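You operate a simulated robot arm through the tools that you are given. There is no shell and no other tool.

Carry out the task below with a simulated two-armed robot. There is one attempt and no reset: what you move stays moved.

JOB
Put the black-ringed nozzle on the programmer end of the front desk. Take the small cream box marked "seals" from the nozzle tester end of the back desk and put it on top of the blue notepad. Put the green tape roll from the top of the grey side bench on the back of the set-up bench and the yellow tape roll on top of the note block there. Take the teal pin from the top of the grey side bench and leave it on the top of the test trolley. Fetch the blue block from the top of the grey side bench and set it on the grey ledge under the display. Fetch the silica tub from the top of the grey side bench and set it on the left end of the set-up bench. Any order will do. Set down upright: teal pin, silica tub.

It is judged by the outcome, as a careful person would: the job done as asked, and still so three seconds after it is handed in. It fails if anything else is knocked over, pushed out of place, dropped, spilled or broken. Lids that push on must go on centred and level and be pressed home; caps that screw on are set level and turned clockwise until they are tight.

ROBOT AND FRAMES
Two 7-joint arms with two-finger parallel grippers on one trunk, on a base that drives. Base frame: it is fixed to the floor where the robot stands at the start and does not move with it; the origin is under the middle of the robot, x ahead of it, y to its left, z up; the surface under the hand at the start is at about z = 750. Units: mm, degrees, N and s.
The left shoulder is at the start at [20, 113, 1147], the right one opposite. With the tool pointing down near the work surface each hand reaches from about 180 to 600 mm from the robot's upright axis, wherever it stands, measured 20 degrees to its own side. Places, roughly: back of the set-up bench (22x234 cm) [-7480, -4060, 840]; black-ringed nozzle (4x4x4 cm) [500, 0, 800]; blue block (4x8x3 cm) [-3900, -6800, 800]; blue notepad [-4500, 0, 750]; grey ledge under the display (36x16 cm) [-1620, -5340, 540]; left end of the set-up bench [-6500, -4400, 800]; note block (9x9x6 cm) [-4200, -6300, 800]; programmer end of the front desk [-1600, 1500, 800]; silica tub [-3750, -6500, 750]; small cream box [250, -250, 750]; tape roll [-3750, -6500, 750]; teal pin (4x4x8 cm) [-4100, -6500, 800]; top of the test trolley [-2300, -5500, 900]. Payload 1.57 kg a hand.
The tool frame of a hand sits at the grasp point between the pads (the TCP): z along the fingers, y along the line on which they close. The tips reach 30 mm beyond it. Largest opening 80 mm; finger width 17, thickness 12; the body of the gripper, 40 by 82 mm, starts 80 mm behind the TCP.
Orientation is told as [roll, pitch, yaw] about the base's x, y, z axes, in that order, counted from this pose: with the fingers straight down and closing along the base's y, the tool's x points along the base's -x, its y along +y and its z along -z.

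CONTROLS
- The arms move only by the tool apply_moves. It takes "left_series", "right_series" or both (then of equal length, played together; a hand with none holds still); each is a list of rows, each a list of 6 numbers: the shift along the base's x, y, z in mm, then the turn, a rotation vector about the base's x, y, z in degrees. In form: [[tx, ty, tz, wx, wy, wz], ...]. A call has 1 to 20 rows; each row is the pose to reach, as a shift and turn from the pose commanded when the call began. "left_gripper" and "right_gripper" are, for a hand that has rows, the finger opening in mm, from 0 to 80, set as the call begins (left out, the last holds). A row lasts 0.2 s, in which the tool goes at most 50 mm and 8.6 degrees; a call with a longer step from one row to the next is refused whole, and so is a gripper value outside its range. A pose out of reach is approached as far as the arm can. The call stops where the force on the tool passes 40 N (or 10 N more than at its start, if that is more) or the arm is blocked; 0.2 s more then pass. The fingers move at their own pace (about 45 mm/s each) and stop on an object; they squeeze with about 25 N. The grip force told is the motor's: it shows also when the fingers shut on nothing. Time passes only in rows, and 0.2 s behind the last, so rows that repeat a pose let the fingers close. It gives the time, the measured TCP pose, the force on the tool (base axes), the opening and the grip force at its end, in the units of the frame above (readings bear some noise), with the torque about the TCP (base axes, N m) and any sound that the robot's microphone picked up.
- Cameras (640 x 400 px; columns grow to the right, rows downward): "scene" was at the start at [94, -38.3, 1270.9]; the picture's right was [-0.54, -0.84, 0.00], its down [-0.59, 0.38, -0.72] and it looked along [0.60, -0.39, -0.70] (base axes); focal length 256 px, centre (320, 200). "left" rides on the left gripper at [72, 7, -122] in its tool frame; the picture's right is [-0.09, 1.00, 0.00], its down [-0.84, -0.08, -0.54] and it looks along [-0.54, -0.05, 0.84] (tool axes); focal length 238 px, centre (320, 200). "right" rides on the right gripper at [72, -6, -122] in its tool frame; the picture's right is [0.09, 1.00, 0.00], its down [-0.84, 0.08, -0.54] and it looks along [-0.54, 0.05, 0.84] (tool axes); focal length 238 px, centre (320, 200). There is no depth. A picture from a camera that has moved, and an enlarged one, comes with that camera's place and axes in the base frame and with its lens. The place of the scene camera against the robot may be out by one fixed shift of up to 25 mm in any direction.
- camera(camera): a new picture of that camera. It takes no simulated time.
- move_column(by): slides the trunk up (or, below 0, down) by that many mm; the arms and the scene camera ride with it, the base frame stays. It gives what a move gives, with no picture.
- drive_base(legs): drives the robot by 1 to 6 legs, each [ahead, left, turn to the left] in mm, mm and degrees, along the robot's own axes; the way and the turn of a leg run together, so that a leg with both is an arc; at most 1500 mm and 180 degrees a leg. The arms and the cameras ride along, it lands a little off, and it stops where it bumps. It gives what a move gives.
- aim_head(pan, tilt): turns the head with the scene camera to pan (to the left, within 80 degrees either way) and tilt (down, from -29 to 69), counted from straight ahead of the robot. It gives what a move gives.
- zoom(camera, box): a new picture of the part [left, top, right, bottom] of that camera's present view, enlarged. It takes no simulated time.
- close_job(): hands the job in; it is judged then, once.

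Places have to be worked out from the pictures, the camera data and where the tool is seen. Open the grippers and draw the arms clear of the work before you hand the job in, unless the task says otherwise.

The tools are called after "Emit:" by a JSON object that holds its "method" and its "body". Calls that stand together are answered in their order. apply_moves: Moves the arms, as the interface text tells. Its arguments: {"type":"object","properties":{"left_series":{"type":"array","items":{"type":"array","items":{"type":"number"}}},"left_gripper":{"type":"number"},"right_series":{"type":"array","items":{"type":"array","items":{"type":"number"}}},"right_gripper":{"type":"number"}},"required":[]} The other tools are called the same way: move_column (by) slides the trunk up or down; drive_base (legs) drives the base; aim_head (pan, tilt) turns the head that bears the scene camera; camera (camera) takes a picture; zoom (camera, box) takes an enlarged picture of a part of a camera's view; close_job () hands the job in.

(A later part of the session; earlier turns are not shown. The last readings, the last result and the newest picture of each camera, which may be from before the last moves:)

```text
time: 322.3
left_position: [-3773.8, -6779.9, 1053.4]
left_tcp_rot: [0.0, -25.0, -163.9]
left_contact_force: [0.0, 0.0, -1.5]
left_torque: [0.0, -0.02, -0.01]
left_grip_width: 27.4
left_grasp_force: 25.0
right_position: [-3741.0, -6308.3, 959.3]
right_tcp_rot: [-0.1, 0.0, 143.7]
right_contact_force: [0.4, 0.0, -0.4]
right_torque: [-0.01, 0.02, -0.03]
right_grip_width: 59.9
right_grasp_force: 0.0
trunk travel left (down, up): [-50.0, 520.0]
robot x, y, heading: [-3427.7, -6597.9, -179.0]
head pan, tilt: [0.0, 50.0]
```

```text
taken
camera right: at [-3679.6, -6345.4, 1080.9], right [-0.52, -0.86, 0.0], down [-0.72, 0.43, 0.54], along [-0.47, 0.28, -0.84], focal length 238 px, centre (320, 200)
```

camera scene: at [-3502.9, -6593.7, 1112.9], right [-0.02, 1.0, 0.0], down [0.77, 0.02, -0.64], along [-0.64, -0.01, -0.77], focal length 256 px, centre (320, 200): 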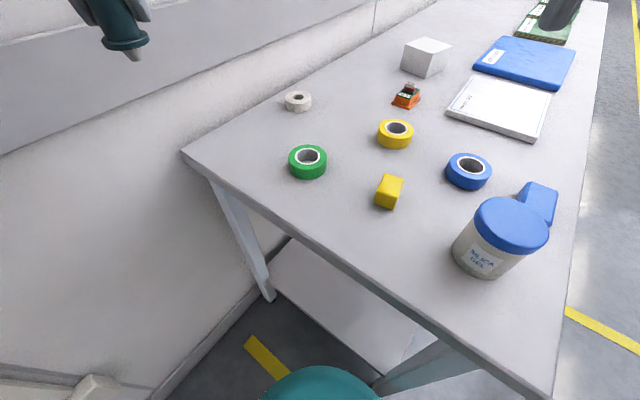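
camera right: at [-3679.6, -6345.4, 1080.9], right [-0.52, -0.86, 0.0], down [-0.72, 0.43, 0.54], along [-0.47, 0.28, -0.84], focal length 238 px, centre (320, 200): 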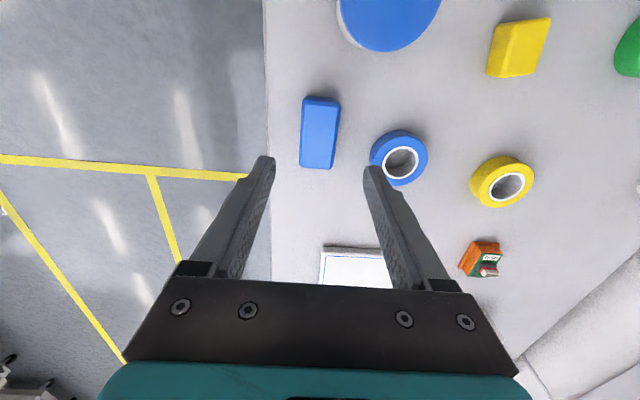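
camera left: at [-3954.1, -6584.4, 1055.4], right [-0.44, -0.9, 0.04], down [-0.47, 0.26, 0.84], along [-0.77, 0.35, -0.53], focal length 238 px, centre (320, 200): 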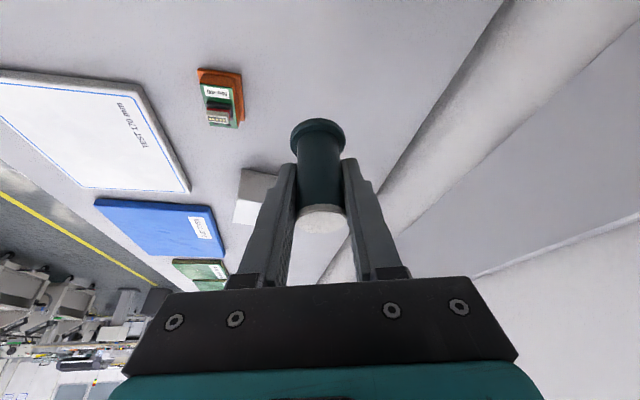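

The block is centred. I descend to grasp height and close.

Emit:
{"method": "apply_moves", "body": {"right_series": [[0, 0, -25, 0, 0, 0], [0, 0, -50, 0, 0, 0], [0, 0, -75, 0, 0, 0], [0, 0, -100, 0, 0, 0], [0, 0, -115, 0, 0, 0], [0, 0, -124, 0, 0, 0], [0, 0, -124, 0, 0, 0]]}}

Emit:
{"method": "apply_moves", "body": {"right_series": [[0, 0, 0, 0, 0, 0], [0, 0, 0, 0, 0, 0], [0, 0, 0, 0, 0, 0], [0, 0, 0, 0, 0, 0]], "right_gripper": 25}}

Emit:
{"method": "camera", "body": {"camera": "right"}}

```text
time: 323.9
left_position: [-3773.0, -6779.3, 1053.8]
left_tcp_rot: [0.0, -25.0, -163.9]
left_contact_force: [0.6, -0.1, -0.1]
left_torque: [0.02, -0.02, -0.01]
left_grip_width: 27.4
left_grasp_force: 24.4
right_position: [-3741.3, -6305.3, 835.2]
right_tcp_rot: [0.0, -0.1, 143.7]
right_contact_force: [0.2, -0.3, 0.0]
right_torque: [0.03, -0.01, -0.04]
right_grip_width: 59.8
right_grasp_force: 0.1
trunk travel left (down, up): [-50.0, 520.0]
robot x, y, heading: [-3431.7, -6598.5, -179.0]
head pan, tilt: [0.0, 50.0]
```

```text
time: 324.9
left_position: [-3773.1, -6779.3, 1054.3]
left_tcp_rot: [0.0, -25.0, -163.9]
left_contact_force: [-0.3, -0.4, -1.0]
left_torque: [-0.01, 0.04, -0.02]
left_grip_width: 27.3
left_grasp_force: 25.2
right_position: [-3740.7, -6305.3, 836.5]
right_tcp_rot: [0.0, -0.1, 143.7]
right_contact_force: [0.7, -0.4, -0.4]
right_torque: [-0.01, 0.0, 0.02]
right_grip_width: 39.3
right_grasp_force: 24.6
trunk travel left (down, up): [-50.0, 520.0]
robot x, y, heading: [-3427.4, -6597.2, -178.9]
head pan, tilt: [0.0, 50.0]
```

```text
taken
camera right: at [-3679.4, -6342.9, 957.6], right [-0.52, -0.86, 0.0], down [-0.72, 0.43, 0.54], along [-0.47, 0.28, -0.84], focal length 238 px, centre (320, 200)
```

right: 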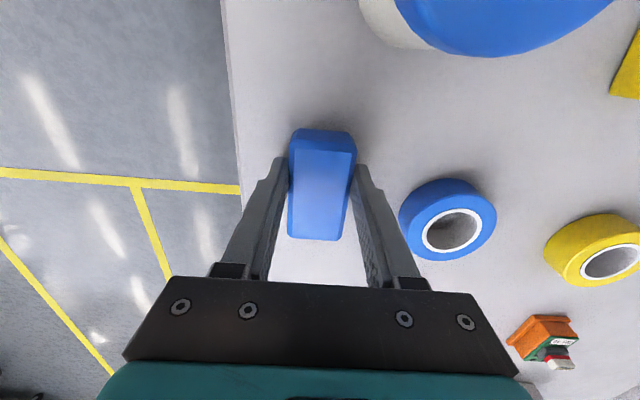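

The block is held (39.3 mm). I lift it and then raise the trunk 300 mm for leaving through the gap.

Emit:
{"method": "apply_moves", "body": {"right_series": [[0, 0, 15, 0, 0, 0], [0, 0, 45, 0, 0, 0], [0, 0, 85, 0, 0, 0], [0, 0, 125, 0, 0, 0], [0, 0, 150, 0, 0, 0], [0, 0, 150, 0, 0, 0]]}}

Emit:
{"method": "move_column", "body": {"by": 320}}

Emit:
{"method": "camera", "body": {"camera": "right"}}

Emit:
{"method": "camera", "body": {"camera": "scene"}}

```text
time: 326.3
left_position: [-3772.7, -6779.7, 1055.3]
left_tcp_rot: [0.0, -25.0, -163.9]
left_contact_force: [0.8, -0.1, -0.8]
left_torque: [-0.03, -0.01, 0.0]
left_grip_width: 27.6
left_grasp_force: 24.9
right_position: [-3740.4, -6307.3, 987.8]
right_tcp_rot: [0.0, 0.0, 143.8]
right_contact_force: [-0.6, 0.4, -0.4]
right_torque: [-0.02, 0.01, 0.0]
right_grip_width: 39.4
right_grasp_force: 25.2
trunk travel left (down, up): [-50.0, 520.0]
robot x, y, heading: [-3432.0, -6601.6, -178.9]
head pan, tilt: [0.0, 50.0]
```

```text
time: 329.5
left_position: [-3774.6, -6780.5, 1374.2]
left_tcp_rot: [0.0, -25.1, -163.9]
left_contact_force: [0.3, 0.4, -0.9]
left_torque: [0.0, -0.01, -0.01]
left_grip_width: 27.3
left_grasp_force: 25.4
right_position: [-3741.1, -6307.7, 1307.2]
right_tcp_rot: [0.0, 0.0, 143.6]
right_contact_force: [0.0, 0.0, -0.6]
right_torque: [-0.03, -0.03, 0.02]
right_grip_width: 39.2
right_grasp_force: 24.3
trunk travel left (down, up): [-370.0, 200.0]
robot x, y, heading: [-3429.4, -6601.4, -178.7]
head pan, tilt: [0.0, 50.0]
```

```text
taken
camera right: at [-3679.0, -6345.1, 1428.4], right [-0.52, -0.86, 0.0], down [-0.72, 0.43, 0.54], along [-0.47, 0.28, -0.84], focal length 238 px, centre (320, 200)
```

right: 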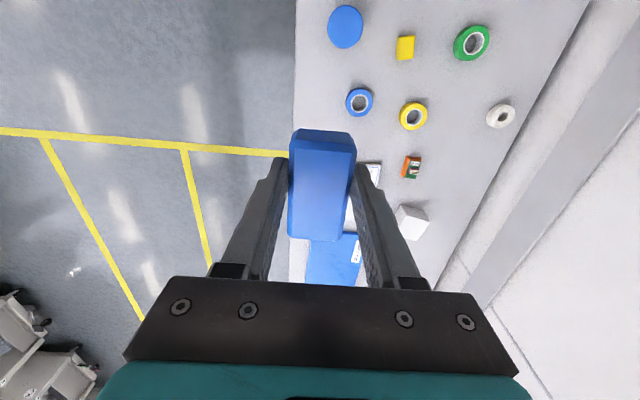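

```text
taken
camera scene: at [-3503.0, -6593.6, 1432.9], right [-0.02, 1.0, 0.0], down [0.77, 0.02, -0.64], along [-0.64, -0.01, -0.77], focal length 256 px, centre (320, 200)
```

scene: 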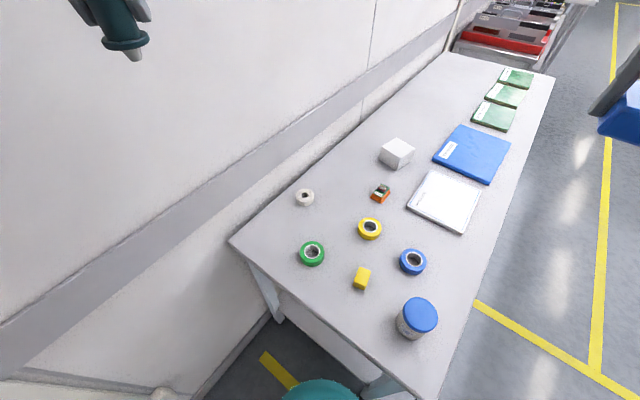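

Everything is clear and both objects are held high. I drive back out through the gap.

Emit:
{"method": "drive_base", "body": {"legs": [[-185, 14, 0], [52, -251, 0]]}}

Emit:
{"method": "camera", "body": {"camera": "left"}}

Emit:
{"method": "camera", "body": {"camera": "right"}}

```text
time: 332.4
left_position: [-3651.1, -6538.1, 1374.9]
left_tcp_rot: [0.0, -25.0, -164.3]
left_contact_force: [0.4, 0.7, -0.9]
left_torque: [-0.02, 0.03, 0.01]
left_grip_width: 27.3
left_grasp_force: 24.6
right_position: [-3614.4, -6066.4, 1307.8]
right_tcp_rot: [0.0, -0.1, 143.4]
right_contact_force: [-0.8, 0.4, -0.8]
right_torque: [-0.02, -0.02, 0.02]
right_grip_width: 39.3
right_grasp_force: 25.0
trunk travel left (down, up): [-370.0, 200.0]
robot x, y, heading: [-3308.9, -6361.5, -178.9]
head pan, tilt: [0.0, 50.0]
```

```text
taken
camera left: at [-3536.7, -6512.0, 1453.5], right [0.19, -0.98, 0.04], down [-0.53, -0.07, 0.84], along [-0.83, -0.18, -0.53], focal length 238 px, centre (320, 200)
```

left: 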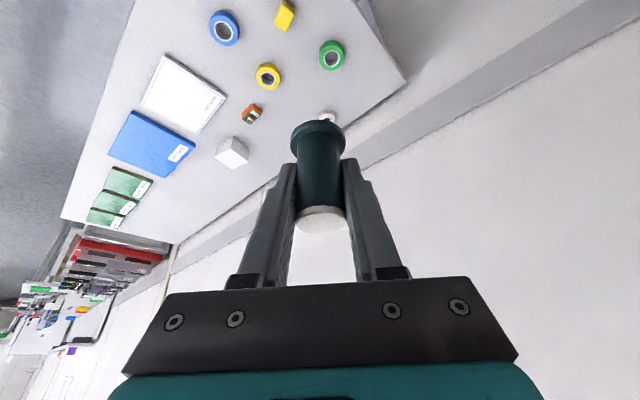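

```text
taken
camera right: at [-3552.6, -6103.5, 1428.4], right [-0.52, -0.85, 0.0], down [-0.72, 0.44, 0.54], along [-0.46, 0.28, -0.84], focal length 238 px, centre (320, 200)
```

right: 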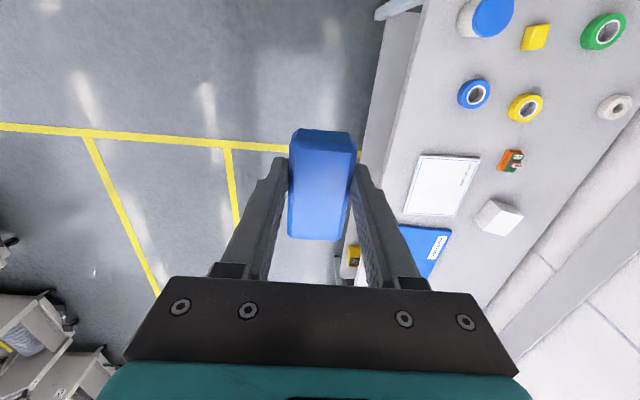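

Emit:
{"method": "drive_base", "body": {"legs": [[49, -488, 0]]}}

Emit:
{"method": "aim_head", "body": {"pan": -80, "tilt": 30}}

Emit:
{"method": "camera", "body": {"camera": "scene"}}

```text
time: 335.3
left_position: [-3706.5, -6059.9, 1375.0]
left_tcp_rot: [0.0, -25.0, -164.0]
left_contact_force: [-0.8, 0.1, -1.4]
left_torque: [0.0, -0.02, 0.01]
left_grip_width: 27.1
left_grasp_force: 24.4
right_position: [-3672.1, -5586.2, 1306.6]
right_tcp_rot: [0.0, -0.1, 143.7]
right_contact_force: [-0.9, 0.3, -0.3]
right_torque: [-0.01, -0.03, -0.01]
right_grip_width: 39.5
right_grasp_force: 24.9
trunk travel left (down, up): [-370.0, 200.0]
robot x, y, heading: [-3365.5, -5878.1, -178.7]
head pan, tilt: [0.0, 50.0]
```

```text
time: 336.9
left_position: [-3707.1, -6060.2, 1375.0]
left_tcp_rot: [0.0, -25.0, -164.1]
left_contact_force: [0.2, 0.5, -1.3]
left_torque: [0.01, 0.01, -0.03]
left_grip_width: 27.4
left_grasp_force: 24.6
right_position: [-3673.0, -5588.3, 1307.1]
right_tcp_rot: [0.0, -0.1, 143.7]
right_contact_force: [0.1, 0.0, -0.5]
right_torque: [-0.03, 0.0, -0.01]
right_grip_width: 39.4
right_grasp_force: 24.5
trunk travel left (down, up): [-370.0, 200.0]
robot x, y, heading: [-3363.8, -5876.3, -178.7]
head pan, tilt: [-80.0, 30.0]
```

```text
taken
camera scene: at [-3375.5, -5782.8, 1462.5], right [0.98, 0.19, 0.0], down [0.1, -0.49, -0.87], along [-0.17, 0.85, -0.5], focal length 256 px, centre (320, 200)
```

scene: 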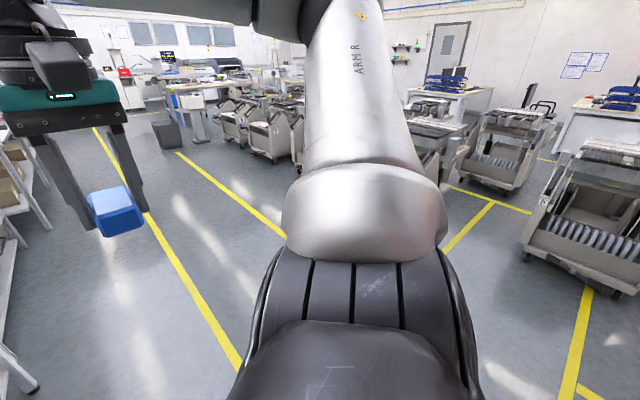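

I am clear of the gap. I turn to face along the lane toward the test trolley and the display, and look.

Emit:
{"method": "drive_base", "body": {"legs": [[-100, -150, 0], [0, 0, 142]]}}

Emit:
{"method": "aim_head", "body": {"pan": 20, "tilt": 30}}

Emit:
{"method": "camera", "body": {"camera": "scene"}}

```text
time: 344.0
left_position: [-2890.5, -5824.1, 1374.6]
left_tcp_rot: [0.0, -25.0, -26.6]
left_contact_force: [0.5, -0.2, -0.6]
left_torque: [0.03, -0.01, -0.01]
left_grip_width: 27.3
left_grasp_force: 25.2
right_position: [-3234.9, -6148.7, 1306.9]
right_tcp_rot: [0.0, -0.1, -79.0]
right_contact_force: [-0.7, -0.4, -1.6]
right_torque: [0.03, 0.01, -0.01]
right_grip_width: 39.6
right_grasp_force: 25.0
trunk travel left (down, up): [-370.0, 200.0]
robot x, y, heading: [-3266.5, -5726.9, -41.5]
head pan, tilt: [-80.0, 30.0]
```

```text
time: 345.8
left_position: [-2890.8, -5825.4, 1374.7]
left_tcp_rot: [0.0, -25.0, -26.6]
left_contact_force: [-0.4, 0.6, -1.0]
left_torque: [0.02, -0.02, 0.0]
left_grip_width: 27.4
left_grasp_force: 25.0
right_position: [-3236.1, -6149.0, 1307.7]
right_tcp_rot: [-0.1, -0.1, -79.0]
right_contact_force: [0.3, -0.7, -1.4]
right_torque: [0.06, 0.04, 0.0]
right_grip_width: 39.3
right_grasp_force: 25.2
trunk travel left (down, up): [-370.0, 200.0]
robot x, y, heading: [-3264.8, -5727.7, -41.4]
head pan, tilt: [20.0, 30.0]
```

```text
taken
camera scene: at [-3159.4, -5760.7, 1462.5], right [-0.37, -0.93, 0.0], down [-0.47, 0.18, -0.87], along [0.81, -0.32, -0.5], focal length 256 px, centre (320, 200)
```

scene: 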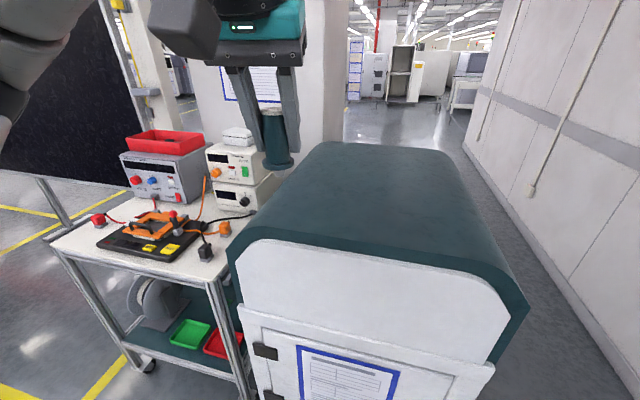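

The test trolley's top is in view: two instruments, a mat with a clamp, and leads. I move in front of it to find a free spot.

Emit:
{"method": "drive_base", "body": {"legs": [[-49, 774, 0], [0, 0, 4.7]]}}

Emit:
{"method": "aim_head", "body": {"pan": 0, "tilt": 40}}

Emit:
{"method": "camera", "body": {"camera": "scene"}}

Emit:
{"method": "zoom", "body": {"camera": "scene", "box": [160, 90, 480, 290]}}

```text
time: 350.5
left_position: [-2399.1, -5171.3, 1374.9]
left_tcp_rot: [-0.2, -25.1, -21.8]
left_contact_force: [0.4, 0.8, -0.6]
left_torque: [-0.02, 0.02, -0.03]
left_grip_width: 27.7
left_grasp_force: 25.0
right_position: [-2715.3, -5522.8, 1307.6]
right_tcp_rot: [0.0, -0.1, -74.2]
right_contact_force: [0.8, 0.3, -0.9]
right_torque: [0.0, 0.04, 0.01]
right_grip_width: 39.5
right_grasp_force: 25.3
trunk travel left (down, up): [-370.0, 200.0]
robot x, y, heading: [-2783.4, -5102.3, -36.7]
head pan, tilt: [20.0, 30.0]
```

```text
time: 351.3
left_position: [-2400.2, -5171.0, 1373.8]
left_tcp_rot: [-0.1, -25.0, -21.8]
left_contact_force: [-1.3, -0.6, -1.8]
left_torque: [0.01, 0.03, 0.01]
left_grip_width: 27.1
left_grasp_force: 25.0
right_position: [-2716.2, -5523.0, 1306.9]
right_tcp_rot: [0.0, -0.1, -74.2]
right_contact_force: [-0.8, 0.8, -1.1]
right_torque: [0.0, 0.0, -0.02]
right_grip_width: 39.3
right_grasp_force: 24.9
trunk travel left (down, up): [-370.0, 200.0]
robot x, y, heading: [-2781.8, -5104.3, -36.8]
head pan, tilt: [0.0, 40.0]
```

```text
taken
camera scene: at [-2690.7, -5155.6, 1447.1], right [-0.6, -0.8, 0.0], down [-0.52, 0.38, -0.77], along [0.61, -0.46, -0.64], focal length 256 px, centre (320, 200)
```

scene: 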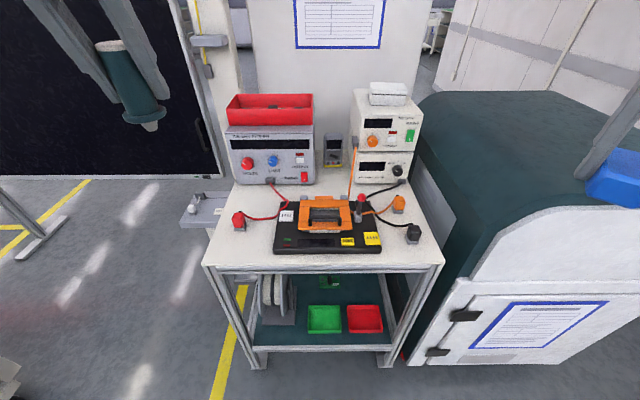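

```text
2.00 times, centred on (320, 190) of scene
camera zoom: at [-2690.7, -5155.6, 1447.1], right [-0.6, -0.8, 0.0], down [-0.52, 0.38, -0.77], along [0.61, -0.46, -0.64], focal length 512 px, centre (320, 220)
```

zoom: 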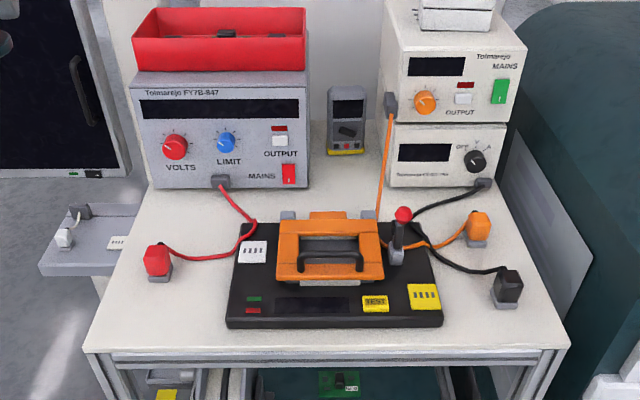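

The front-left corner of the trolley top is free (top at z ≈ 882), and the spot is at about (-2190, -5263). I raise the right hand, approach 180 mm, and lower the trunk 120 mm.

Emit:
{"method": "apply_moves", "body": {"right_series": [[-16, 12, 30, 0, 0, 0], [-32, 24, 60, 0, 0, 0], [-48, 36, 90, 0, 0, 0], [-64, 48, 120, 0, 0, 0], [-64, 48, 120, 0, 0, 0]]}}

Emit:
{"method": "drive_base", "body": {"legs": [[180, 0, 0]]}}

Emit:
{"method": "move_column", "body": {"by": -120}}

Emit:
{"method": "camera", "body": {"camera": "scene"}}

Emit:
{"method": "camera", "body": {"camera": "left"}}

```text
time: 352.5
left_position: [-2399.6, -5171.5, 1373.7]
left_tcp_rot: [-0.1, -25.1, -21.8]
left_contact_force: [-0.3, -0.2, -1.3]
left_torque: [0.01, 0.0, 0.02]
left_grip_width: 27.5
left_grasp_force: 25.1
right_position: [-2779.5, -5476.3, 1428.2]
right_tcp_rot: [0.0, 0.1, -74.1]
right_contact_force: [-0.2, -0.2, -0.9]
right_torque: [0.02, 0.0, -0.01]
right_grip_width: 39.2
right_grasp_force: 24.7
trunk travel left (down, up): [-370.0, 200.0]
robot x, y, heading: [-2781.1, -5105.6, -36.5]
head pan, tilt: [0.0, 40.0]
```

```text
time: 354.1
left_position: [-2252.8, -5280.9, 1374.0]
left_tcp_rot: [0.1, -25.0, -22.1]
left_contact_force: [-0.2, -0.6, -2.3]
left_torque: [0.05, -0.03, 0.02]
left_grip_width: 27.5
left_grasp_force: 24.8
right_position: [-2635.8, -5585.5, 1427.6]
right_tcp_rot: [0.0, 0.1, -74.4]
right_contact_force: [0.9, -0.4, -1.3]
right_torque: [0.06, 0.03, 0.02]
right_grip_width: 39.4
right_grasp_force: 25.3
trunk travel left (down, up): [-370.0, 200.0]
robot x, y, heading: [-2641.9, -5208.2, -37.0]
head pan, tilt: [0.0, 40.0]
```

```text
time: 355.6
left_position: [-2254.3, -5281.0, 1254.7]
left_tcp_rot: [0.0, -25.0, -21.9]
left_contact_force: [-0.3, -0.8, -0.5]
left_torque: [0.02, 0.02, 0.0]
left_grip_width: 27.5
left_grasp_force: 25.0
right_position: [-2634.8, -5583.2, 1308.0]
right_tcp_rot: [0.0, -0.1, -74.3]
right_contact_force: [0.5, 0.7, -0.7]
right_torque: [0.04, 0.01, -0.01]
right_grip_width: 39.6
right_grasp_force: 24.9
trunk travel left (down, up): [-250.0, 320.0]
robot x, y, heading: [-2639.9, -5214.7, -37.0]
head pan, tilt: [0.0, 40.0]
```

```text
taken
camera scene: at [-2546.2, -5264.2, 1327.2], right [-0.6, -0.8, 0.0], down [-0.51, 0.39, -0.77], along [0.61, -0.46, -0.64], focal length 256 px, centre (320, 200)
```

scene: 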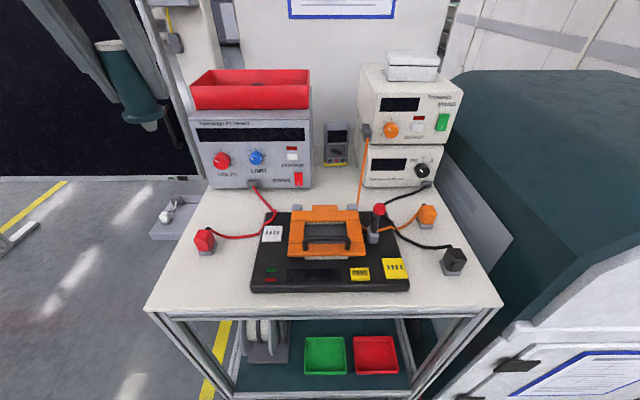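

```text
taken
camera left: at [-2361.1, -5230.5, 1333.6], right [0.45, 0.89, 0.04], down [0.46, -0.27, 0.84], along [0.76, -0.36, -0.53], focal length 238 px, centre (320, 200)
```

left: 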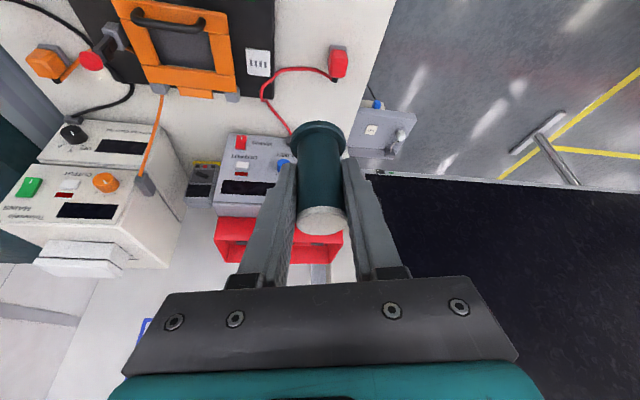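

The spot at about (-2180, -5265) is clear of the mat and plugs. I carry the pin over it and lower to about 60 mm above the top.

Emit:
{"method": "apply_moves", "body": {"left_series": [[15, 3, -30, 0, 0, 0], [30, 6, -70, 0, 0, 0], [45, 10, -110, 0, 0, 0], [60, 13, -150, 0, 0, 0], [74, 16, -190, 0, 0, 0], [74, 16, -230, 0, 0, 0], [74, 16, -255, 0, 0, 0], [74, 16, -255, 0, 0, 0]]}}

Emit:
{"method": "camera", "body": {"camera": "scene"}}

Emit:
{"method": "camera", "body": {"camera": "left"}}

```text
time: 357.4
left_position: [-2181.3, -5264.2, 997.7]
left_tcp_rot: [0.0, -25.0, -21.9]
left_contact_force: [-0.2, 0.4, -1.0]
left_torque: [0.05, -0.02, 0.01]
left_grip_width: 27.5
left_grasp_force: 24.9
right_position: [-2636.3, -5584.6, 1308.1]
right_tcp_rot: [-0.1, -0.1, -74.4]
right_contact_force: [0.3, -0.1, -1.8]
right_torque: [0.02, 0.01, -0.03]
right_grip_width: 39.5
right_grasp_force: 25.4
trunk travel left (down, up): [-250.0, 320.0]
robot x, y, heading: [-2639.4, -5215.4, -36.8]
head pan, tilt: [0.0, 40.0]
```

```text
taken
camera scene: at [-2546.1, -5264.2, 1327.1], right [-0.6, -0.8, 0.0], down [-0.51, 0.39, -0.77], along [0.61, -0.46, -0.64], focal length 256 px, centre (320, 200)
```

scene: 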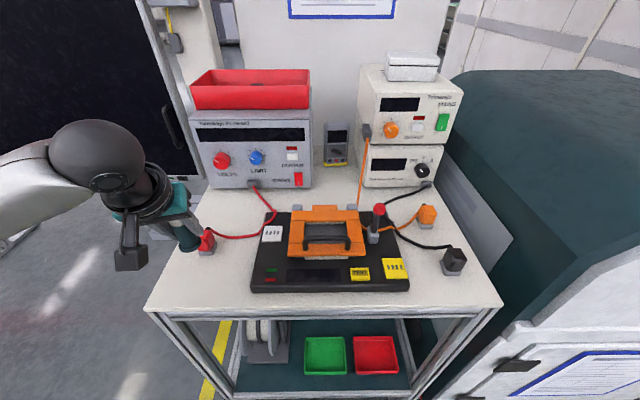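

```text
taken
camera left: at [-2287.7, -5214.3, 1076.7], right [0.45, 0.89, 0.04], down [0.46, -0.27, 0.85], along [0.76, -0.36, -0.53], focal length 238 px, centre (320, 200)
```

left: 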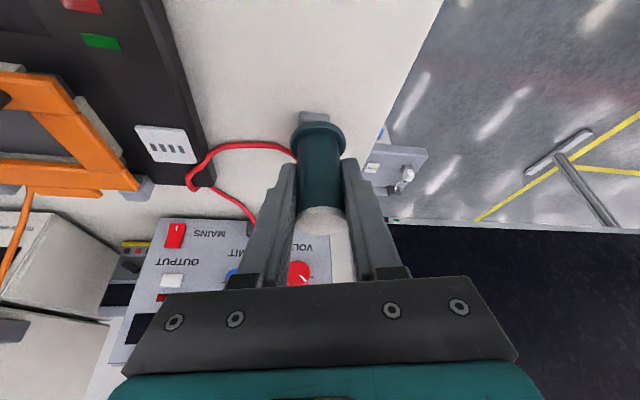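

The plug sits roughly 40–60 mm ahead of my spot, so I move back 12 mm toward the trolley's front edge and lower to near contact.

Emit:
{"method": "apply_moves", "body": {"left_series": [[-5, 4, -10, 0, 0, 0], [-9.6, 7.2, -25, 0, 0, 0], [-9.6, 7.2, -40, 0, 0, 0], [-9.6, 7.2, -50, 0, 0, 0], [-9.6, 7.2, -50, 0, 0, 0]]}}

Emit:
{"method": "zoom", "body": {"camera": "scene", "box": [130, 180, 290, 320]}}

Emit:
{"method": "camera", "body": {"camera": "left"}}

```text
time: 358.6
left_position: [-2190.3, -5255.4, 950.0]
left_tcp_rot: [-0.1, -24.9, -22.0]
left_contact_force: [-1.1, 0.0, -0.7]
left_torque: [-0.01, -0.02, -0.02]
left_grip_width: 27.3
left_grasp_force: 25.3
right_position: [-2635.7, -5584.2, 1308.5]
right_tcp_rot: [0.0, 0.0, -74.3]
right_contact_force: [0.3, 0.3, -1.4]
right_torque: [0.01, -0.02, 0.0]
right_grip_width: 39.3
right_grasp_force: 25.0
trunk travel left (down, up): [-250.0, 320.0]
robot x, y, heading: [-2639.9, -5210.8, -37.1]
head pan, tilt: [0.0, 40.0]
```

```text
2.86 times, centred on (210, 250) of scene
camera zoom: at [-2546.1, -5264.2, 1327.1], right [-0.6, -0.8, 0.0], down [-0.51, 0.39, -0.77], along [0.61, -0.46, -0.64], focal length 732 px, centre (634, 57)
```

zoom: 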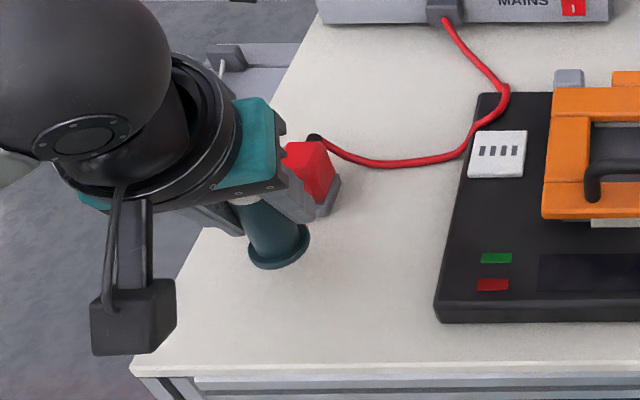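

```text
taken
camera left: at [-2296.1, -5206.8, 1028.4], right [0.45, 0.89, 0.04], down [0.46, -0.27, 0.85], along [0.76, -0.36, -0.53], focal length 238 px, centre (320, 200)
```

left: 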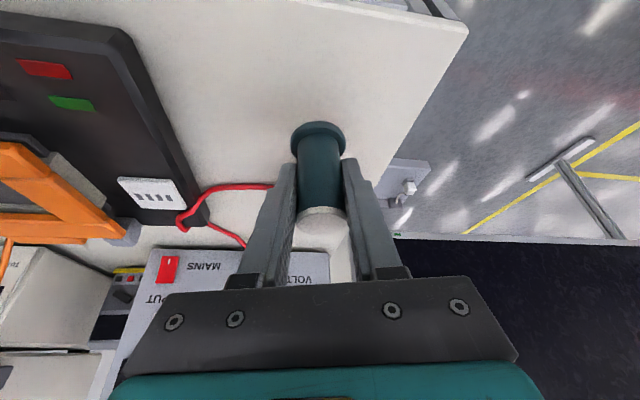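

Clearances look fine. I lower the pin in small steps until it touches.

Emit:
{"method": "apply_moves", "body": {"left_series": [[0, 0, -4, 0, 0, 0], [0, 0, -8, 0, 0, 0], [0, 0, -10, 0, 0, 0], [0, 0, -10, 0, 0, 0]]}}

Emit:
{"method": "apply_moves", "body": {"left_series": [[0, 0, -1, 0, 0, 0], [0, 0, -2, 0, 0, 0], [0, 0, -3, 0, 0, 0], [0, 0, -3, 0, 0, 0]]}}

Emit:
{"method": "zoom", "body": {"camera": "scene", "box": [170, 200, 250, 270]}}

```text
time: 359.6
left_position: [-2189.1, -5258.4, 939.0]
left_tcp_rot: [0.0, -25.0, -21.9]
left_contact_force: [-0.5, 0.0, -0.5]
left_torque: [-0.01, -0.01, 0.02]
left_grip_width: 27.5
left_grasp_force: 24.5
right_position: [-2635.6, -5584.8, 1308.6]
right_tcp_rot: [0.0, -0.1, -74.3]
right_contact_force: [0.1, 0.0, -0.2]
right_torque: [0.0, 0.0, 0.01]
right_grip_width: 39.2
right_grasp_force: 25.0
trunk travel left (down, up): [-250.0, 320.0]
robot x, y, heading: [-2635.4, -5213.0, -37.0]
head pan, tilt: [0.0, 40.0]
```

```text
time: 360.6
left_position: [-2190.6, -5257.2, 936.5]
left_tcp_rot: [0.0, -25.0, -22.0]
left_contact_force: [0.0, 0.2, -0.9]
left_torque: [-0.02, -0.01, -0.01]
left_grip_width: 27.3
left_grasp_force: 25.0
right_position: [-2635.0, -5585.7, 1308.4]
right_tcp_rot: [0.0, -0.1, -74.3]
right_contact_force: [-0.5, -0.2, -0.7]
right_torque: [0.04, 0.0, 0.0]
right_grip_width: 39.3
right_grasp_force: 25.3
trunk travel left (down, up): [-250.0, 320.0]
robot x, y, heading: [-2639.2, -5215.3, -36.8]
head pan, tilt: [0.0, 40.0]
```

```text
5.71 times, centred on (210, 235) of scene
camera zoom: at [-2546.1, -5264.2, 1327.1], right [-0.6, -0.8, 0.0], down [-0.51, 0.39, -0.77], along [0.61, -0.46, -0.64], focal length 1464 px, centre (949, 0)
```

zoom: 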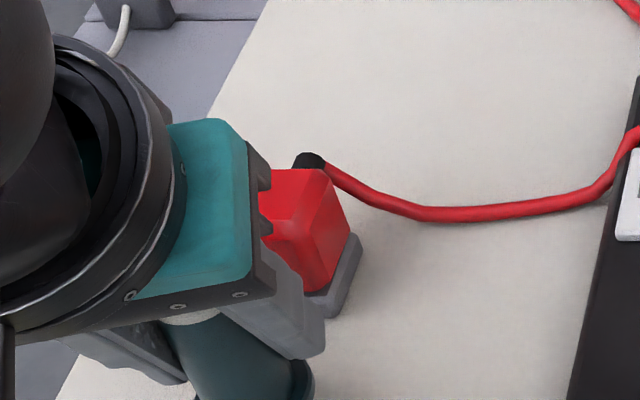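

Emit:
{"method": "apply_moves", "body": {"left_series": [[0, 0, -1, 0, 0, 0], [0, 0, -2, 0, 0, 0], [0, 0, -3, 0, 0, 0], [0, 0, -3, 0, 0, 0]]}}

Emit:
{"method": "zoom", "body": {"camera": "scene", "box": [170, 230, 250, 300]}}

```text
time: 361.6
left_position: [-2190.5, -5257.5, 936.1]
left_tcp_rot: [0.0, -25.3, -22.0]
left_contact_force: [-1.3, 1.5, 14.7]
left_torque: [0.11, 0.07, 0.03]
left_grip_width: 27.3
left_grasp_force: 25.2
right_position: [-2637.0, -5583.4, 1308.4]
right_tcp_rot: [0.0, -0.1, -74.3]
right_contact_force: [-0.1, 0.6, -0.7]
right_torque: [0.0, 0.01, 0.02]
right_grip_width: 39.4
right_grasp_force: 25.3
trunk travel left (down, up): [-250.0, 320.0]
robot x, y, heading: [-2637.8, -5215.8, -37.2]
head pan, tilt: [0.0, 40.0]
```

```text
5.71 times, centred on (210, 265) of scene
camera zoom: at [-2547.3, -5263.9, 1327.3], right [-0.6, -0.8, 0.0], down [-0.51, 0.39, -0.77], along [0.61, -0.46, -0.64], focal length 1464 px, centre (949, -171)
```

zoom: 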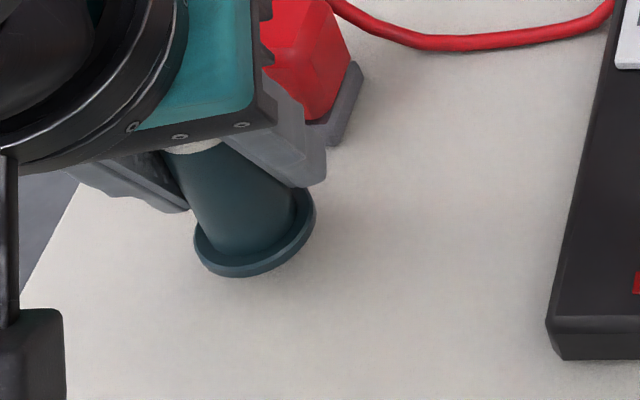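

The pin touches the top (about 15 N). I ease off slightly, then open the fingers.

Emit:
{"method": "apply_moves", "body": {"left_series": [[0, 0, 1, 0, 0, 0], [0, 0, 1, 0, 0, 0]]}}

Emit:
{"method": "apply_moves", "body": {"left_series": [[0, 0, 1, 0, 0, 0], [0, 0, 1, 0, 0, 0]]}}

```text
time: 362.2
left_position: [-2190.7, -5257.9, 935.2]
left_tcp_rot: [-0.1, -25.2, -21.8]
left_contact_force: [0.9, 0.2, 13.7]
left_torque: [-0.01, -0.07, -0.03]
left_grip_width: 27.2
left_grasp_force: 25.2
right_position: [-2636.3, -5584.6, 1307.3]
right_tcp_rot: [0.0, -0.1, -74.3]
right_contact_force: [-0.2, 0.0, -2.1]
right_torque: [0.03, 0.01, 0.0]
right_grip_width: 39.7
right_grasp_force: 24.5
trunk travel left (down, up): [-250.0, 320.0]
robot x, y, heading: [-2638.1, -5213.2, -36.8]
head pan, tilt: [0.0, 40.0]
```

```text
time: 362.8
left_position: [-2190.2, -5257.0, 936.6]
left_tcp_rot: [0.0, -25.0, -22.0]
left_contact_force: [2.7, -1.3, 7.6]
left_torque: [-0.12, -0.12, 0.0]
left_grip_width: 27.5
left_grasp_force: 24.8
right_position: [-2636.0, -5585.9, 1308.5]
right_tcp_rot: [0.0, -0.2, -74.3]
right_contact_force: [0.6, -0.5, -1.2]
right_torque: [-0.01, -0.02, -0.01]
right_grip_width: 39.5
right_grasp_force: 25.4
trunk travel left (down, up): [-250.0, 320.0]
robot x, y, heading: [-2637.2, -5214.2, -36.7]
head pan, tilt: [0.0, 40.0]
```

Emit:
{"method": "apply_moves", "body": {"left_series": [[0, 0, 0, 0, 0, 0], [0, 0, 0, 0, 0, 0], [0, 0, 0, 0, 0, 0]], "left_gripper": 56}}

Emit:
{"method": "camera", "body": {"camera": "left"}}

Emit:
{"method": "zoom", "body": {"camera": "scene", "box": [150, 200, 270, 300]}}

```text
time: 363.6
left_position: [-2191.4, -5257.4, 936.0]
left_tcp_rot: [0.1, -24.9, -22.0]
left_contact_force: [-0.6, 0.5, 0.5]
left_torque: [-0.01, -0.02, -0.03]
left_grip_width: 55.9
left_grasp_force: 0.0
right_position: [-2635.1, -5584.3, 1307.7]
right_tcp_rot: [0.0, -0.1, -74.5]
right_contact_force: [-0.4, 0.7, -1.8]
right_torque: [0.03, -0.03, -0.04]
right_grip_width: 39.2
right_grasp_force: 24.7
trunk travel left (down, up): [-250.0, 320.0]
robot x, y, heading: [-2636.5, -5216.5, -36.8]
head pan, tilt: [0.0, 40.0]
```

```text
taken
camera left: at [-2297.1, -5207.0, 1014.6], right [0.45, 0.89, 0.04], down [0.46, -0.27, 0.84], along [0.76, -0.36, -0.53], focal length 238 px, centre (320, 200)
```

left: 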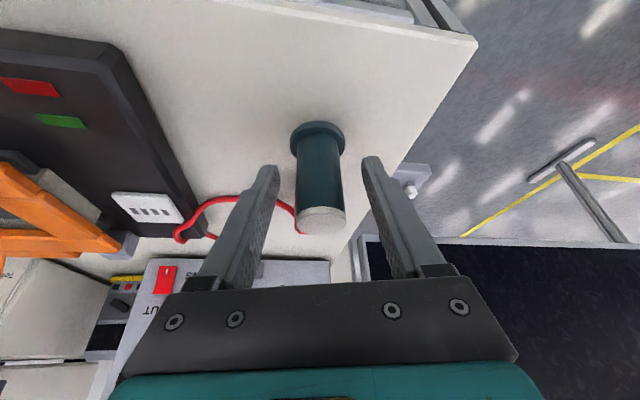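

```text
4.00 times, centred on (210, 250) of scene
camera zoom: at [-2546.2, -5264.2, 1327.1], right [-0.6, -0.8, 0.0], down [-0.51, 0.39, -0.77], along [0.61, -0.46, -0.64], focal length 1025 px, centre (760, 0)
```

zoom: 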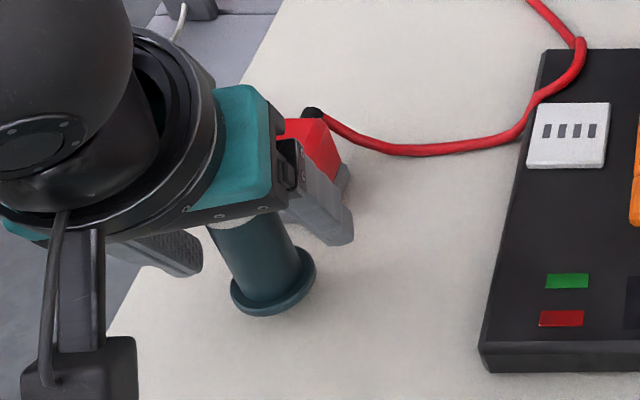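

The pin stands free and upright. I back the hand out along its axis.

Emit:
{"method": "apply_moves", "body": {"left_series": [[-8, 3, 18, 0, 0, 0], [-16, 6, 36, 0, 0, 0], [-27, 11, 63, 0, 0, 0], [-39, 16, 91, 0, 0, 0], [-55, 22, 130, 0, 0, 0], [-70, 28, 170, 0, 0, 0], [-70, 28, 200, 0, 0, 0]]}}

Emit:
{"method": "camera", "body": {"camera": "left"}}

Emit:
{"method": "camera", "body": {"camera": "scene"}}

```text
time: 365.2
left_position: [-2260.1, -5229.4, 1134.2]
left_tcp_rot: [0.0, -24.9, -21.8]
left_contact_force: [-0.3, 0.1, 0.1]
left_torque: [-0.03, 0.01, 0.0]
left_grip_width: 56.0
left_grasp_force: 0.0
right_position: [-2635.1, -5585.3, 1308.6]
right_tcp_rot: [0.0, -0.1, -74.4]
right_contact_force: [-1.0, 0.2, -0.8]
right_torque: [0.02, -0.01, 0.01]
right_grip_width: 39.5
right_grasp_force: 25.3
trunk travel left (down, up): [-250.0, 320.0]
robot x, y, heading: [-2639.4, -5216.9, -36.7]
head pan, tilt: [0.0, 40.0]
```

```text
taken
camera left: at [-2366.7, -5178.8, 1213.8], right [0.45, 0.89, 0.04], down [0.46, -0.27, 0.84], along [0.76, -0.36, -0.54], focal length 238 px, centre (320, 200)
```

left: 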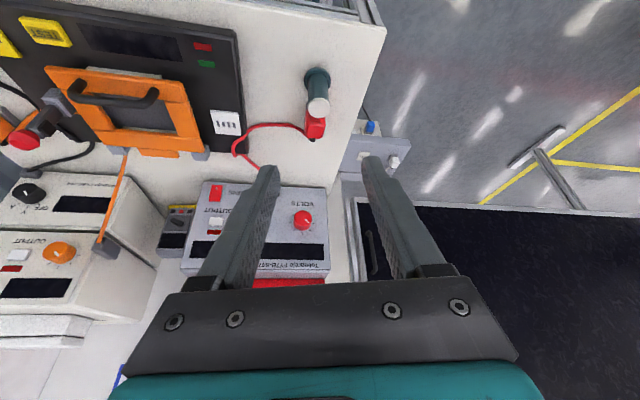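

```text
taken
camera scene: at [-2546.2, -5264.3, 1327.1], right [-0.6, -0.8, 0.0], down [-0.51, 0.39, -0.77], along [0.61, -0.46, -0.64], focal length 256 px, centre (320, 200)
```

scene: 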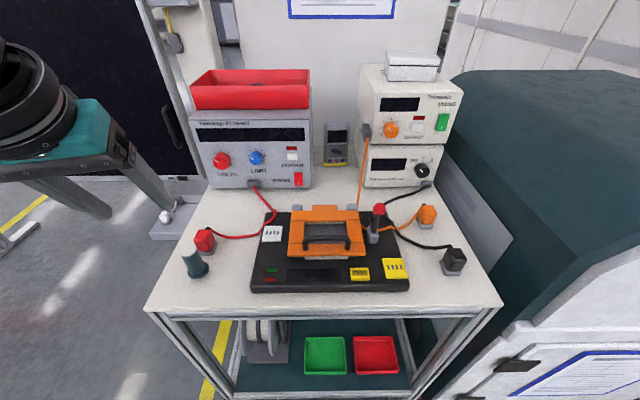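

The teal pin stands upright on the trolley. I back away and look left at the display and its ledge.

Emit:
{"method": "drive_base", "body": {"legs": [[-350, 0, 0]]}}

Emit:
{"method": "aim_head", "body": {"pan": 25, "tilt": 25}}

Emit:
{"method": "camera", "body": {"camera": "scene"}}

Emit:
{"method": "aim_head", "body": {"pan": 60, "tilt": 20}}

Emit:
{"method": "camera", "body": {"camera": "scene"}}

```text
time: 367.4
left_position: [-2536.7, -5021.7, 1135.1]
left_tcp_rot: [0.1, -25.0, -22.2]
left_contact_force: [-0.3, -0.3, 0.0]
left_torque: [-0.01, -0.02, 0.0]
left_grip_width: 55.9
left_grasp_force: 0.1
right_position: [-2915.7, -5376.0, 1307.8]
right_tcp_rot: [0.0, -0.2, -74.7]
right_contact_force: [0.0, 0.3, -1.2]
right_torque: [-0.01, -0.01, 0.03]
right_grip_width: 39.5
right_grasp_force: 25.0
trunk travel left (down, up): [-250.0, 320.0]
robot x, y, heading: [-2918.6, -5002.7, -37.1]
head pan, tilt: [0.0, 40.0]
```

```text
time: 368.3
left_position: [-2537.1, -5022.3, 1134.6]
left_tcp_rot: [0.0, -25.0, -22.2]
left_contact_force: [-0.5, -0.3, -0.3]
left_torque: [-0.07, -0.01, -0.02]
left_grip_width: 55.8
left_grasp_force: 0.0
right_position: [-2914.0, -5375.3, 1308.3]
right_tcp_rot: [0.0, 0.0, -74.8]
right_contact_force: [0.1, -0.4, -1.6]
right_torque: [0.03, 0.0, 0.0]
right_grip_width: 39.1
right_grasp_force: 25.1
trunk travel left (down, up): [-250.0, 320.0]
robot x, y, heading: [-2915.5, -5001.9, -37.2]
head pan, tilt: [25.0, 25.0]
```

```text
taken
camera scene: at [-2801.1, -5023.8, 1350.4], right [-0.21, -0.98, 0.0], down [-0.41, 0.09, -0.91], along [0.89, -0.19, -0.42], focal length 256 px, centre (320, 200)
```

scene: 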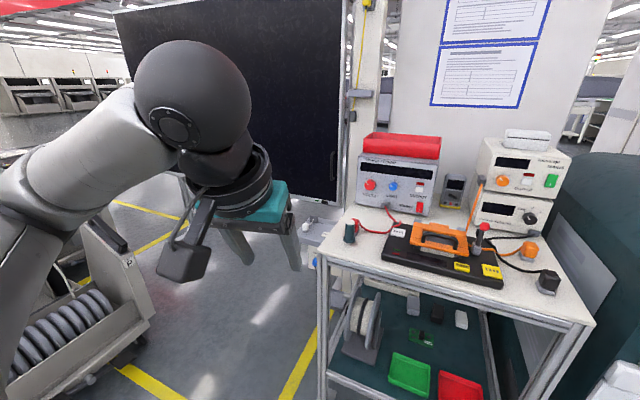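

```text
time: 369.3
left_position: [-2537.3, -5022.0, 1133.4]
left_tcp_rot: [0.1, -25.0, -22.2]
left_contact_force: [-0.4, -0.5, -0.5]
left_torque: [-0.04, 0.0, 0.0]
left_grip_width: 55.8
left_grasp_force: 0.1
right_position: [-2914.9, -5375.3, 1308.4]
right_tcp_rot: [0.0, -0.1, -74.7]
right_contact_force: [0.6, 0.3, -1.6]
right_torque: [-0.01, -0.02, 0.02]
right_grip_width: 39.3
right_grasp_force: 24.5
trunk travel left (down, up): [-250.0, 320.0]
robot x, y, heading: [-2915.0, -5006.9, -37.3]
head pan, tilt: [60.0, 20.0]
```

```text
taken
camera scene: at [-2805.2, -4968.3, 1358.5], right [0.39, -0.92, 0.0], down [-0.32, -0.13, -0.94], along [0.87, 0.36, -0.34], focal length 256 px, centre (320, 200)
```

scene: 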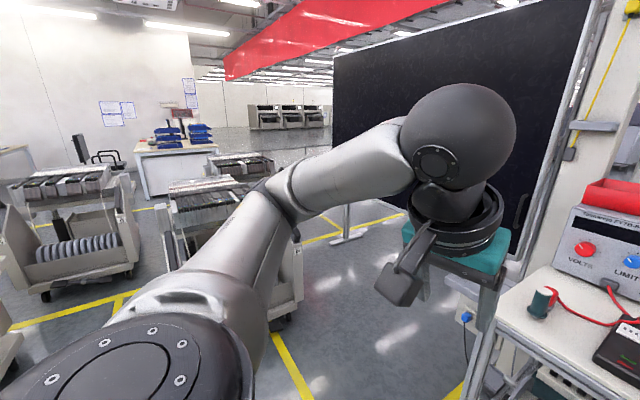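

The ledge is at the foot of the display, just beyond the trolley's left side. I slide left to see it with the display in profile.

Emit:
{"method": "drive_base", "body": {"legs": [[0, 600, 0]]}}

Emit:
{"method": "aim_head", "body": {"pan": -5, "tilt": 35}}

Emit:
{"method": "camera", "body": {"camera": "scene"}}

Emit:
{"method": "zoom", "body": {"camera": "scene", "box": [220, 100, 420, 225]}}

```text
time: 372.7
left_position: [-2174.6, -4543.5, 1135.0]
left_tcp_rot: [-0.2, -24.9, -22.2]
left_contact_force: [0.5, 0.0, 0.4]
left_torque: [0.0, 0.01, 0.02]
left_grip_width: 55.9
left_grasp_force: 0.0
right_position: [-2551.0, -4897.6, 1309.3]
right_tcp_rot: [0.0, -0.1, -74.5]
right_contact_force: [-0.9, 0.2, -2.1]
right_torque: [-0.01, 0.03, -0.01]
right_grip_width: 39.2
right_grasp_force: 24.9
trunk travel left (down, up): [-250.0, 320.0]
robot x, y, heading: [-2551.5, -4527.5, -37.1]
head pan, tilt: [60.0, 20.0]
```

```text
time: 374.1
left_position: [-2176.0, -4543.5, 1134.2]
left_tcp_rot: [0.0, -25.0, -22.2]
left_contact_force: [0.3, 0.9, 0.4]
left_torque: [0.03, -0.01, 0.02]
left_grip_width: 56.0
left_grasp_force: 0.0
right_position: [-2551.6, -4897.6, 1308.3]
right_tcp_rot: [-0.1, 0.0, -74.6]
right_contact_force: [-0.8, 0.9, -0.9]
right_torque: [-0.01, -0.02, -0.04]
right_grip_width: 39.3
right_grasp_force: 24.9
trunk travel left (down, up): [-250.0, 320.0]
robot x, y, heading: [-2553.3, -4525.9, -36.9]
head pan, tilt: [-5.0, 35.0]
```

```text
taken
camera scene: at [-2463.6, -4586.0, 1334.7], right [-0.67, -0.74, 0.0], down [-0.43, 0.38, -0.82], along [0.61, -0.55, -0.57], focal length 256 px, centre (320, 200)
```

scene: 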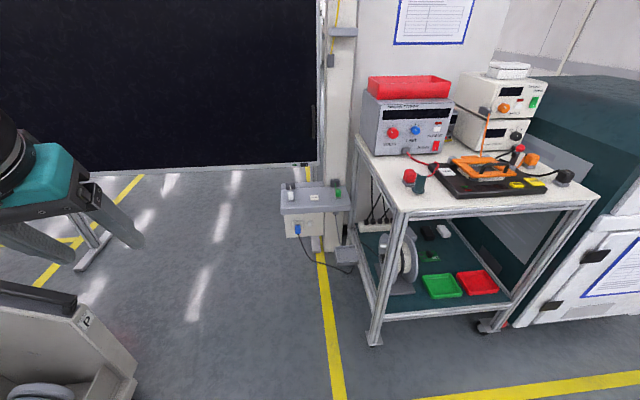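

```text
3.20 times, centred on (320, 162) of scene
camera zoom: at [-2463.6, -4586.0, 1334.7], right [-0.67, -0.74, 0.0], down [-0.43, 0.38, -0.82], along [0.61, -0.55, -0.57], focal length 820 px, centre (320, 320)
```

zoom: 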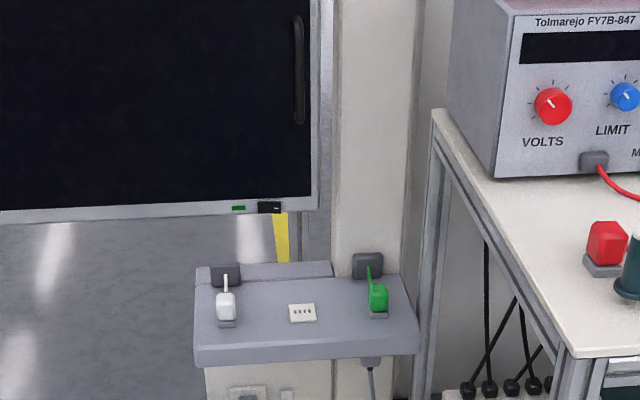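

The ledge is clearly visible: a white plug at its left, a small label plate in the middle, and a green plug at its right. There is free space between the white plug and the label. I drive alongside the trolley's left side and turn so the right arm is comfortable.

Emit:
{"method": "drive_base", "body": {"legs": [[0, 45, 0], [811, 0, 0], [0, 0, 37]]}}

Emit:
{"method": "aim_head", "body": {"pan": -30, "tilt": 50}}

Emit:
{"method": "camera", "body": {"camera": "scene"}}

Emit:
{"method": "camera", "body": {"camera": "right"}}

```text
time: 380.7
left_position: [-1561.4, -4773.2, 1135.3]
left_tcp_rot: [0.0, -24.9, 14.7]
left_contact_force: [-0.6, 0.0, -0.2]
left_torque: [0.0, -0.01, -0.01]
left_grip_width: 56.0
left_grasp_force: 0.0
right_position: [-1649.3, -5282.0, 1308.5]
right_tcp_rot: [0.1, 0.0, -37.6]
right_contact_force: [-0.1, -0.6, -1.5]
right_torque: [0.02, -0.03, -0.02]
right_grip_width: 39.4
right_grasp_force: 24.8
trunk travel left (down, up): [-250.0, 320.0]
robot x, y, heading: [-1870.9, -4987.6, -0.3]
head pan, tilt: [-5.0, 35.0]
```

```text
time: 381.6
left_position: [-1562.5, -4773.4, 1134.2]
left_tcp_rot: [0.0, -25.0, 14.8]
left_contact_force: [0.8, -0.6, 0.6]
left_torque: [0.02, -0.02, -0.02]
left_grip_width: 55.9
left_grasp_force: 0.0
right_position: [-1648.8, -5282.0, 1308.4]
right_tcp_rot: [-0.1, 0.0, -37.5]
right_contact_force: [-0.4, -0.3, -0.6]
right_torque: [0.02, 0.0, -0.01]
right_grip_width: 39.5
right_grasp_force: 24.3
trunk travel left (down, up): [-250.0, 320.0]
robot x, y, heading: [-1871.2, -4987.8, 0.0]
head pan, tilt: [-30.0, 50.0]
```

```text
taken
camera scene: at [-1781.8, -5019.0, 1313.0], right [-0.5, -0.87, 0.0], down [-0.66, 0.38, -0.64], along [0.56, -0.32, -0.77], focal length 256 px, centre (320, 200)
```

scene: 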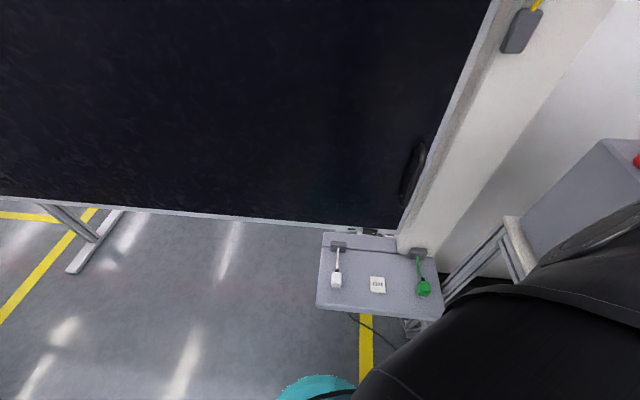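

```text
taken
camera right: at [-1710.9, -5244.0, 1429.5], right [0.53, 0.85, 0.0], down [0.71, -0.45, 0.54], along [0.46, -0.29, -0.84], focal length 238 px, centre (320, 200)
```

right: 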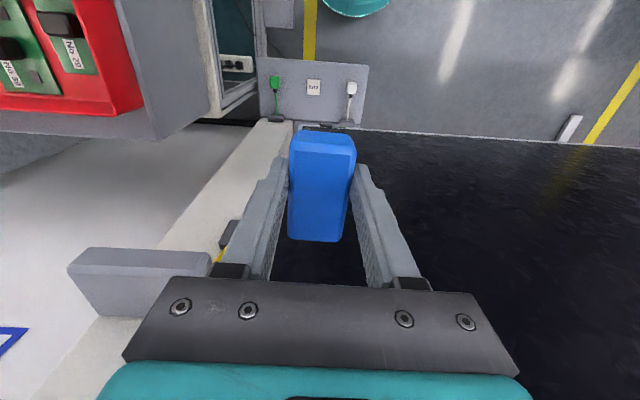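

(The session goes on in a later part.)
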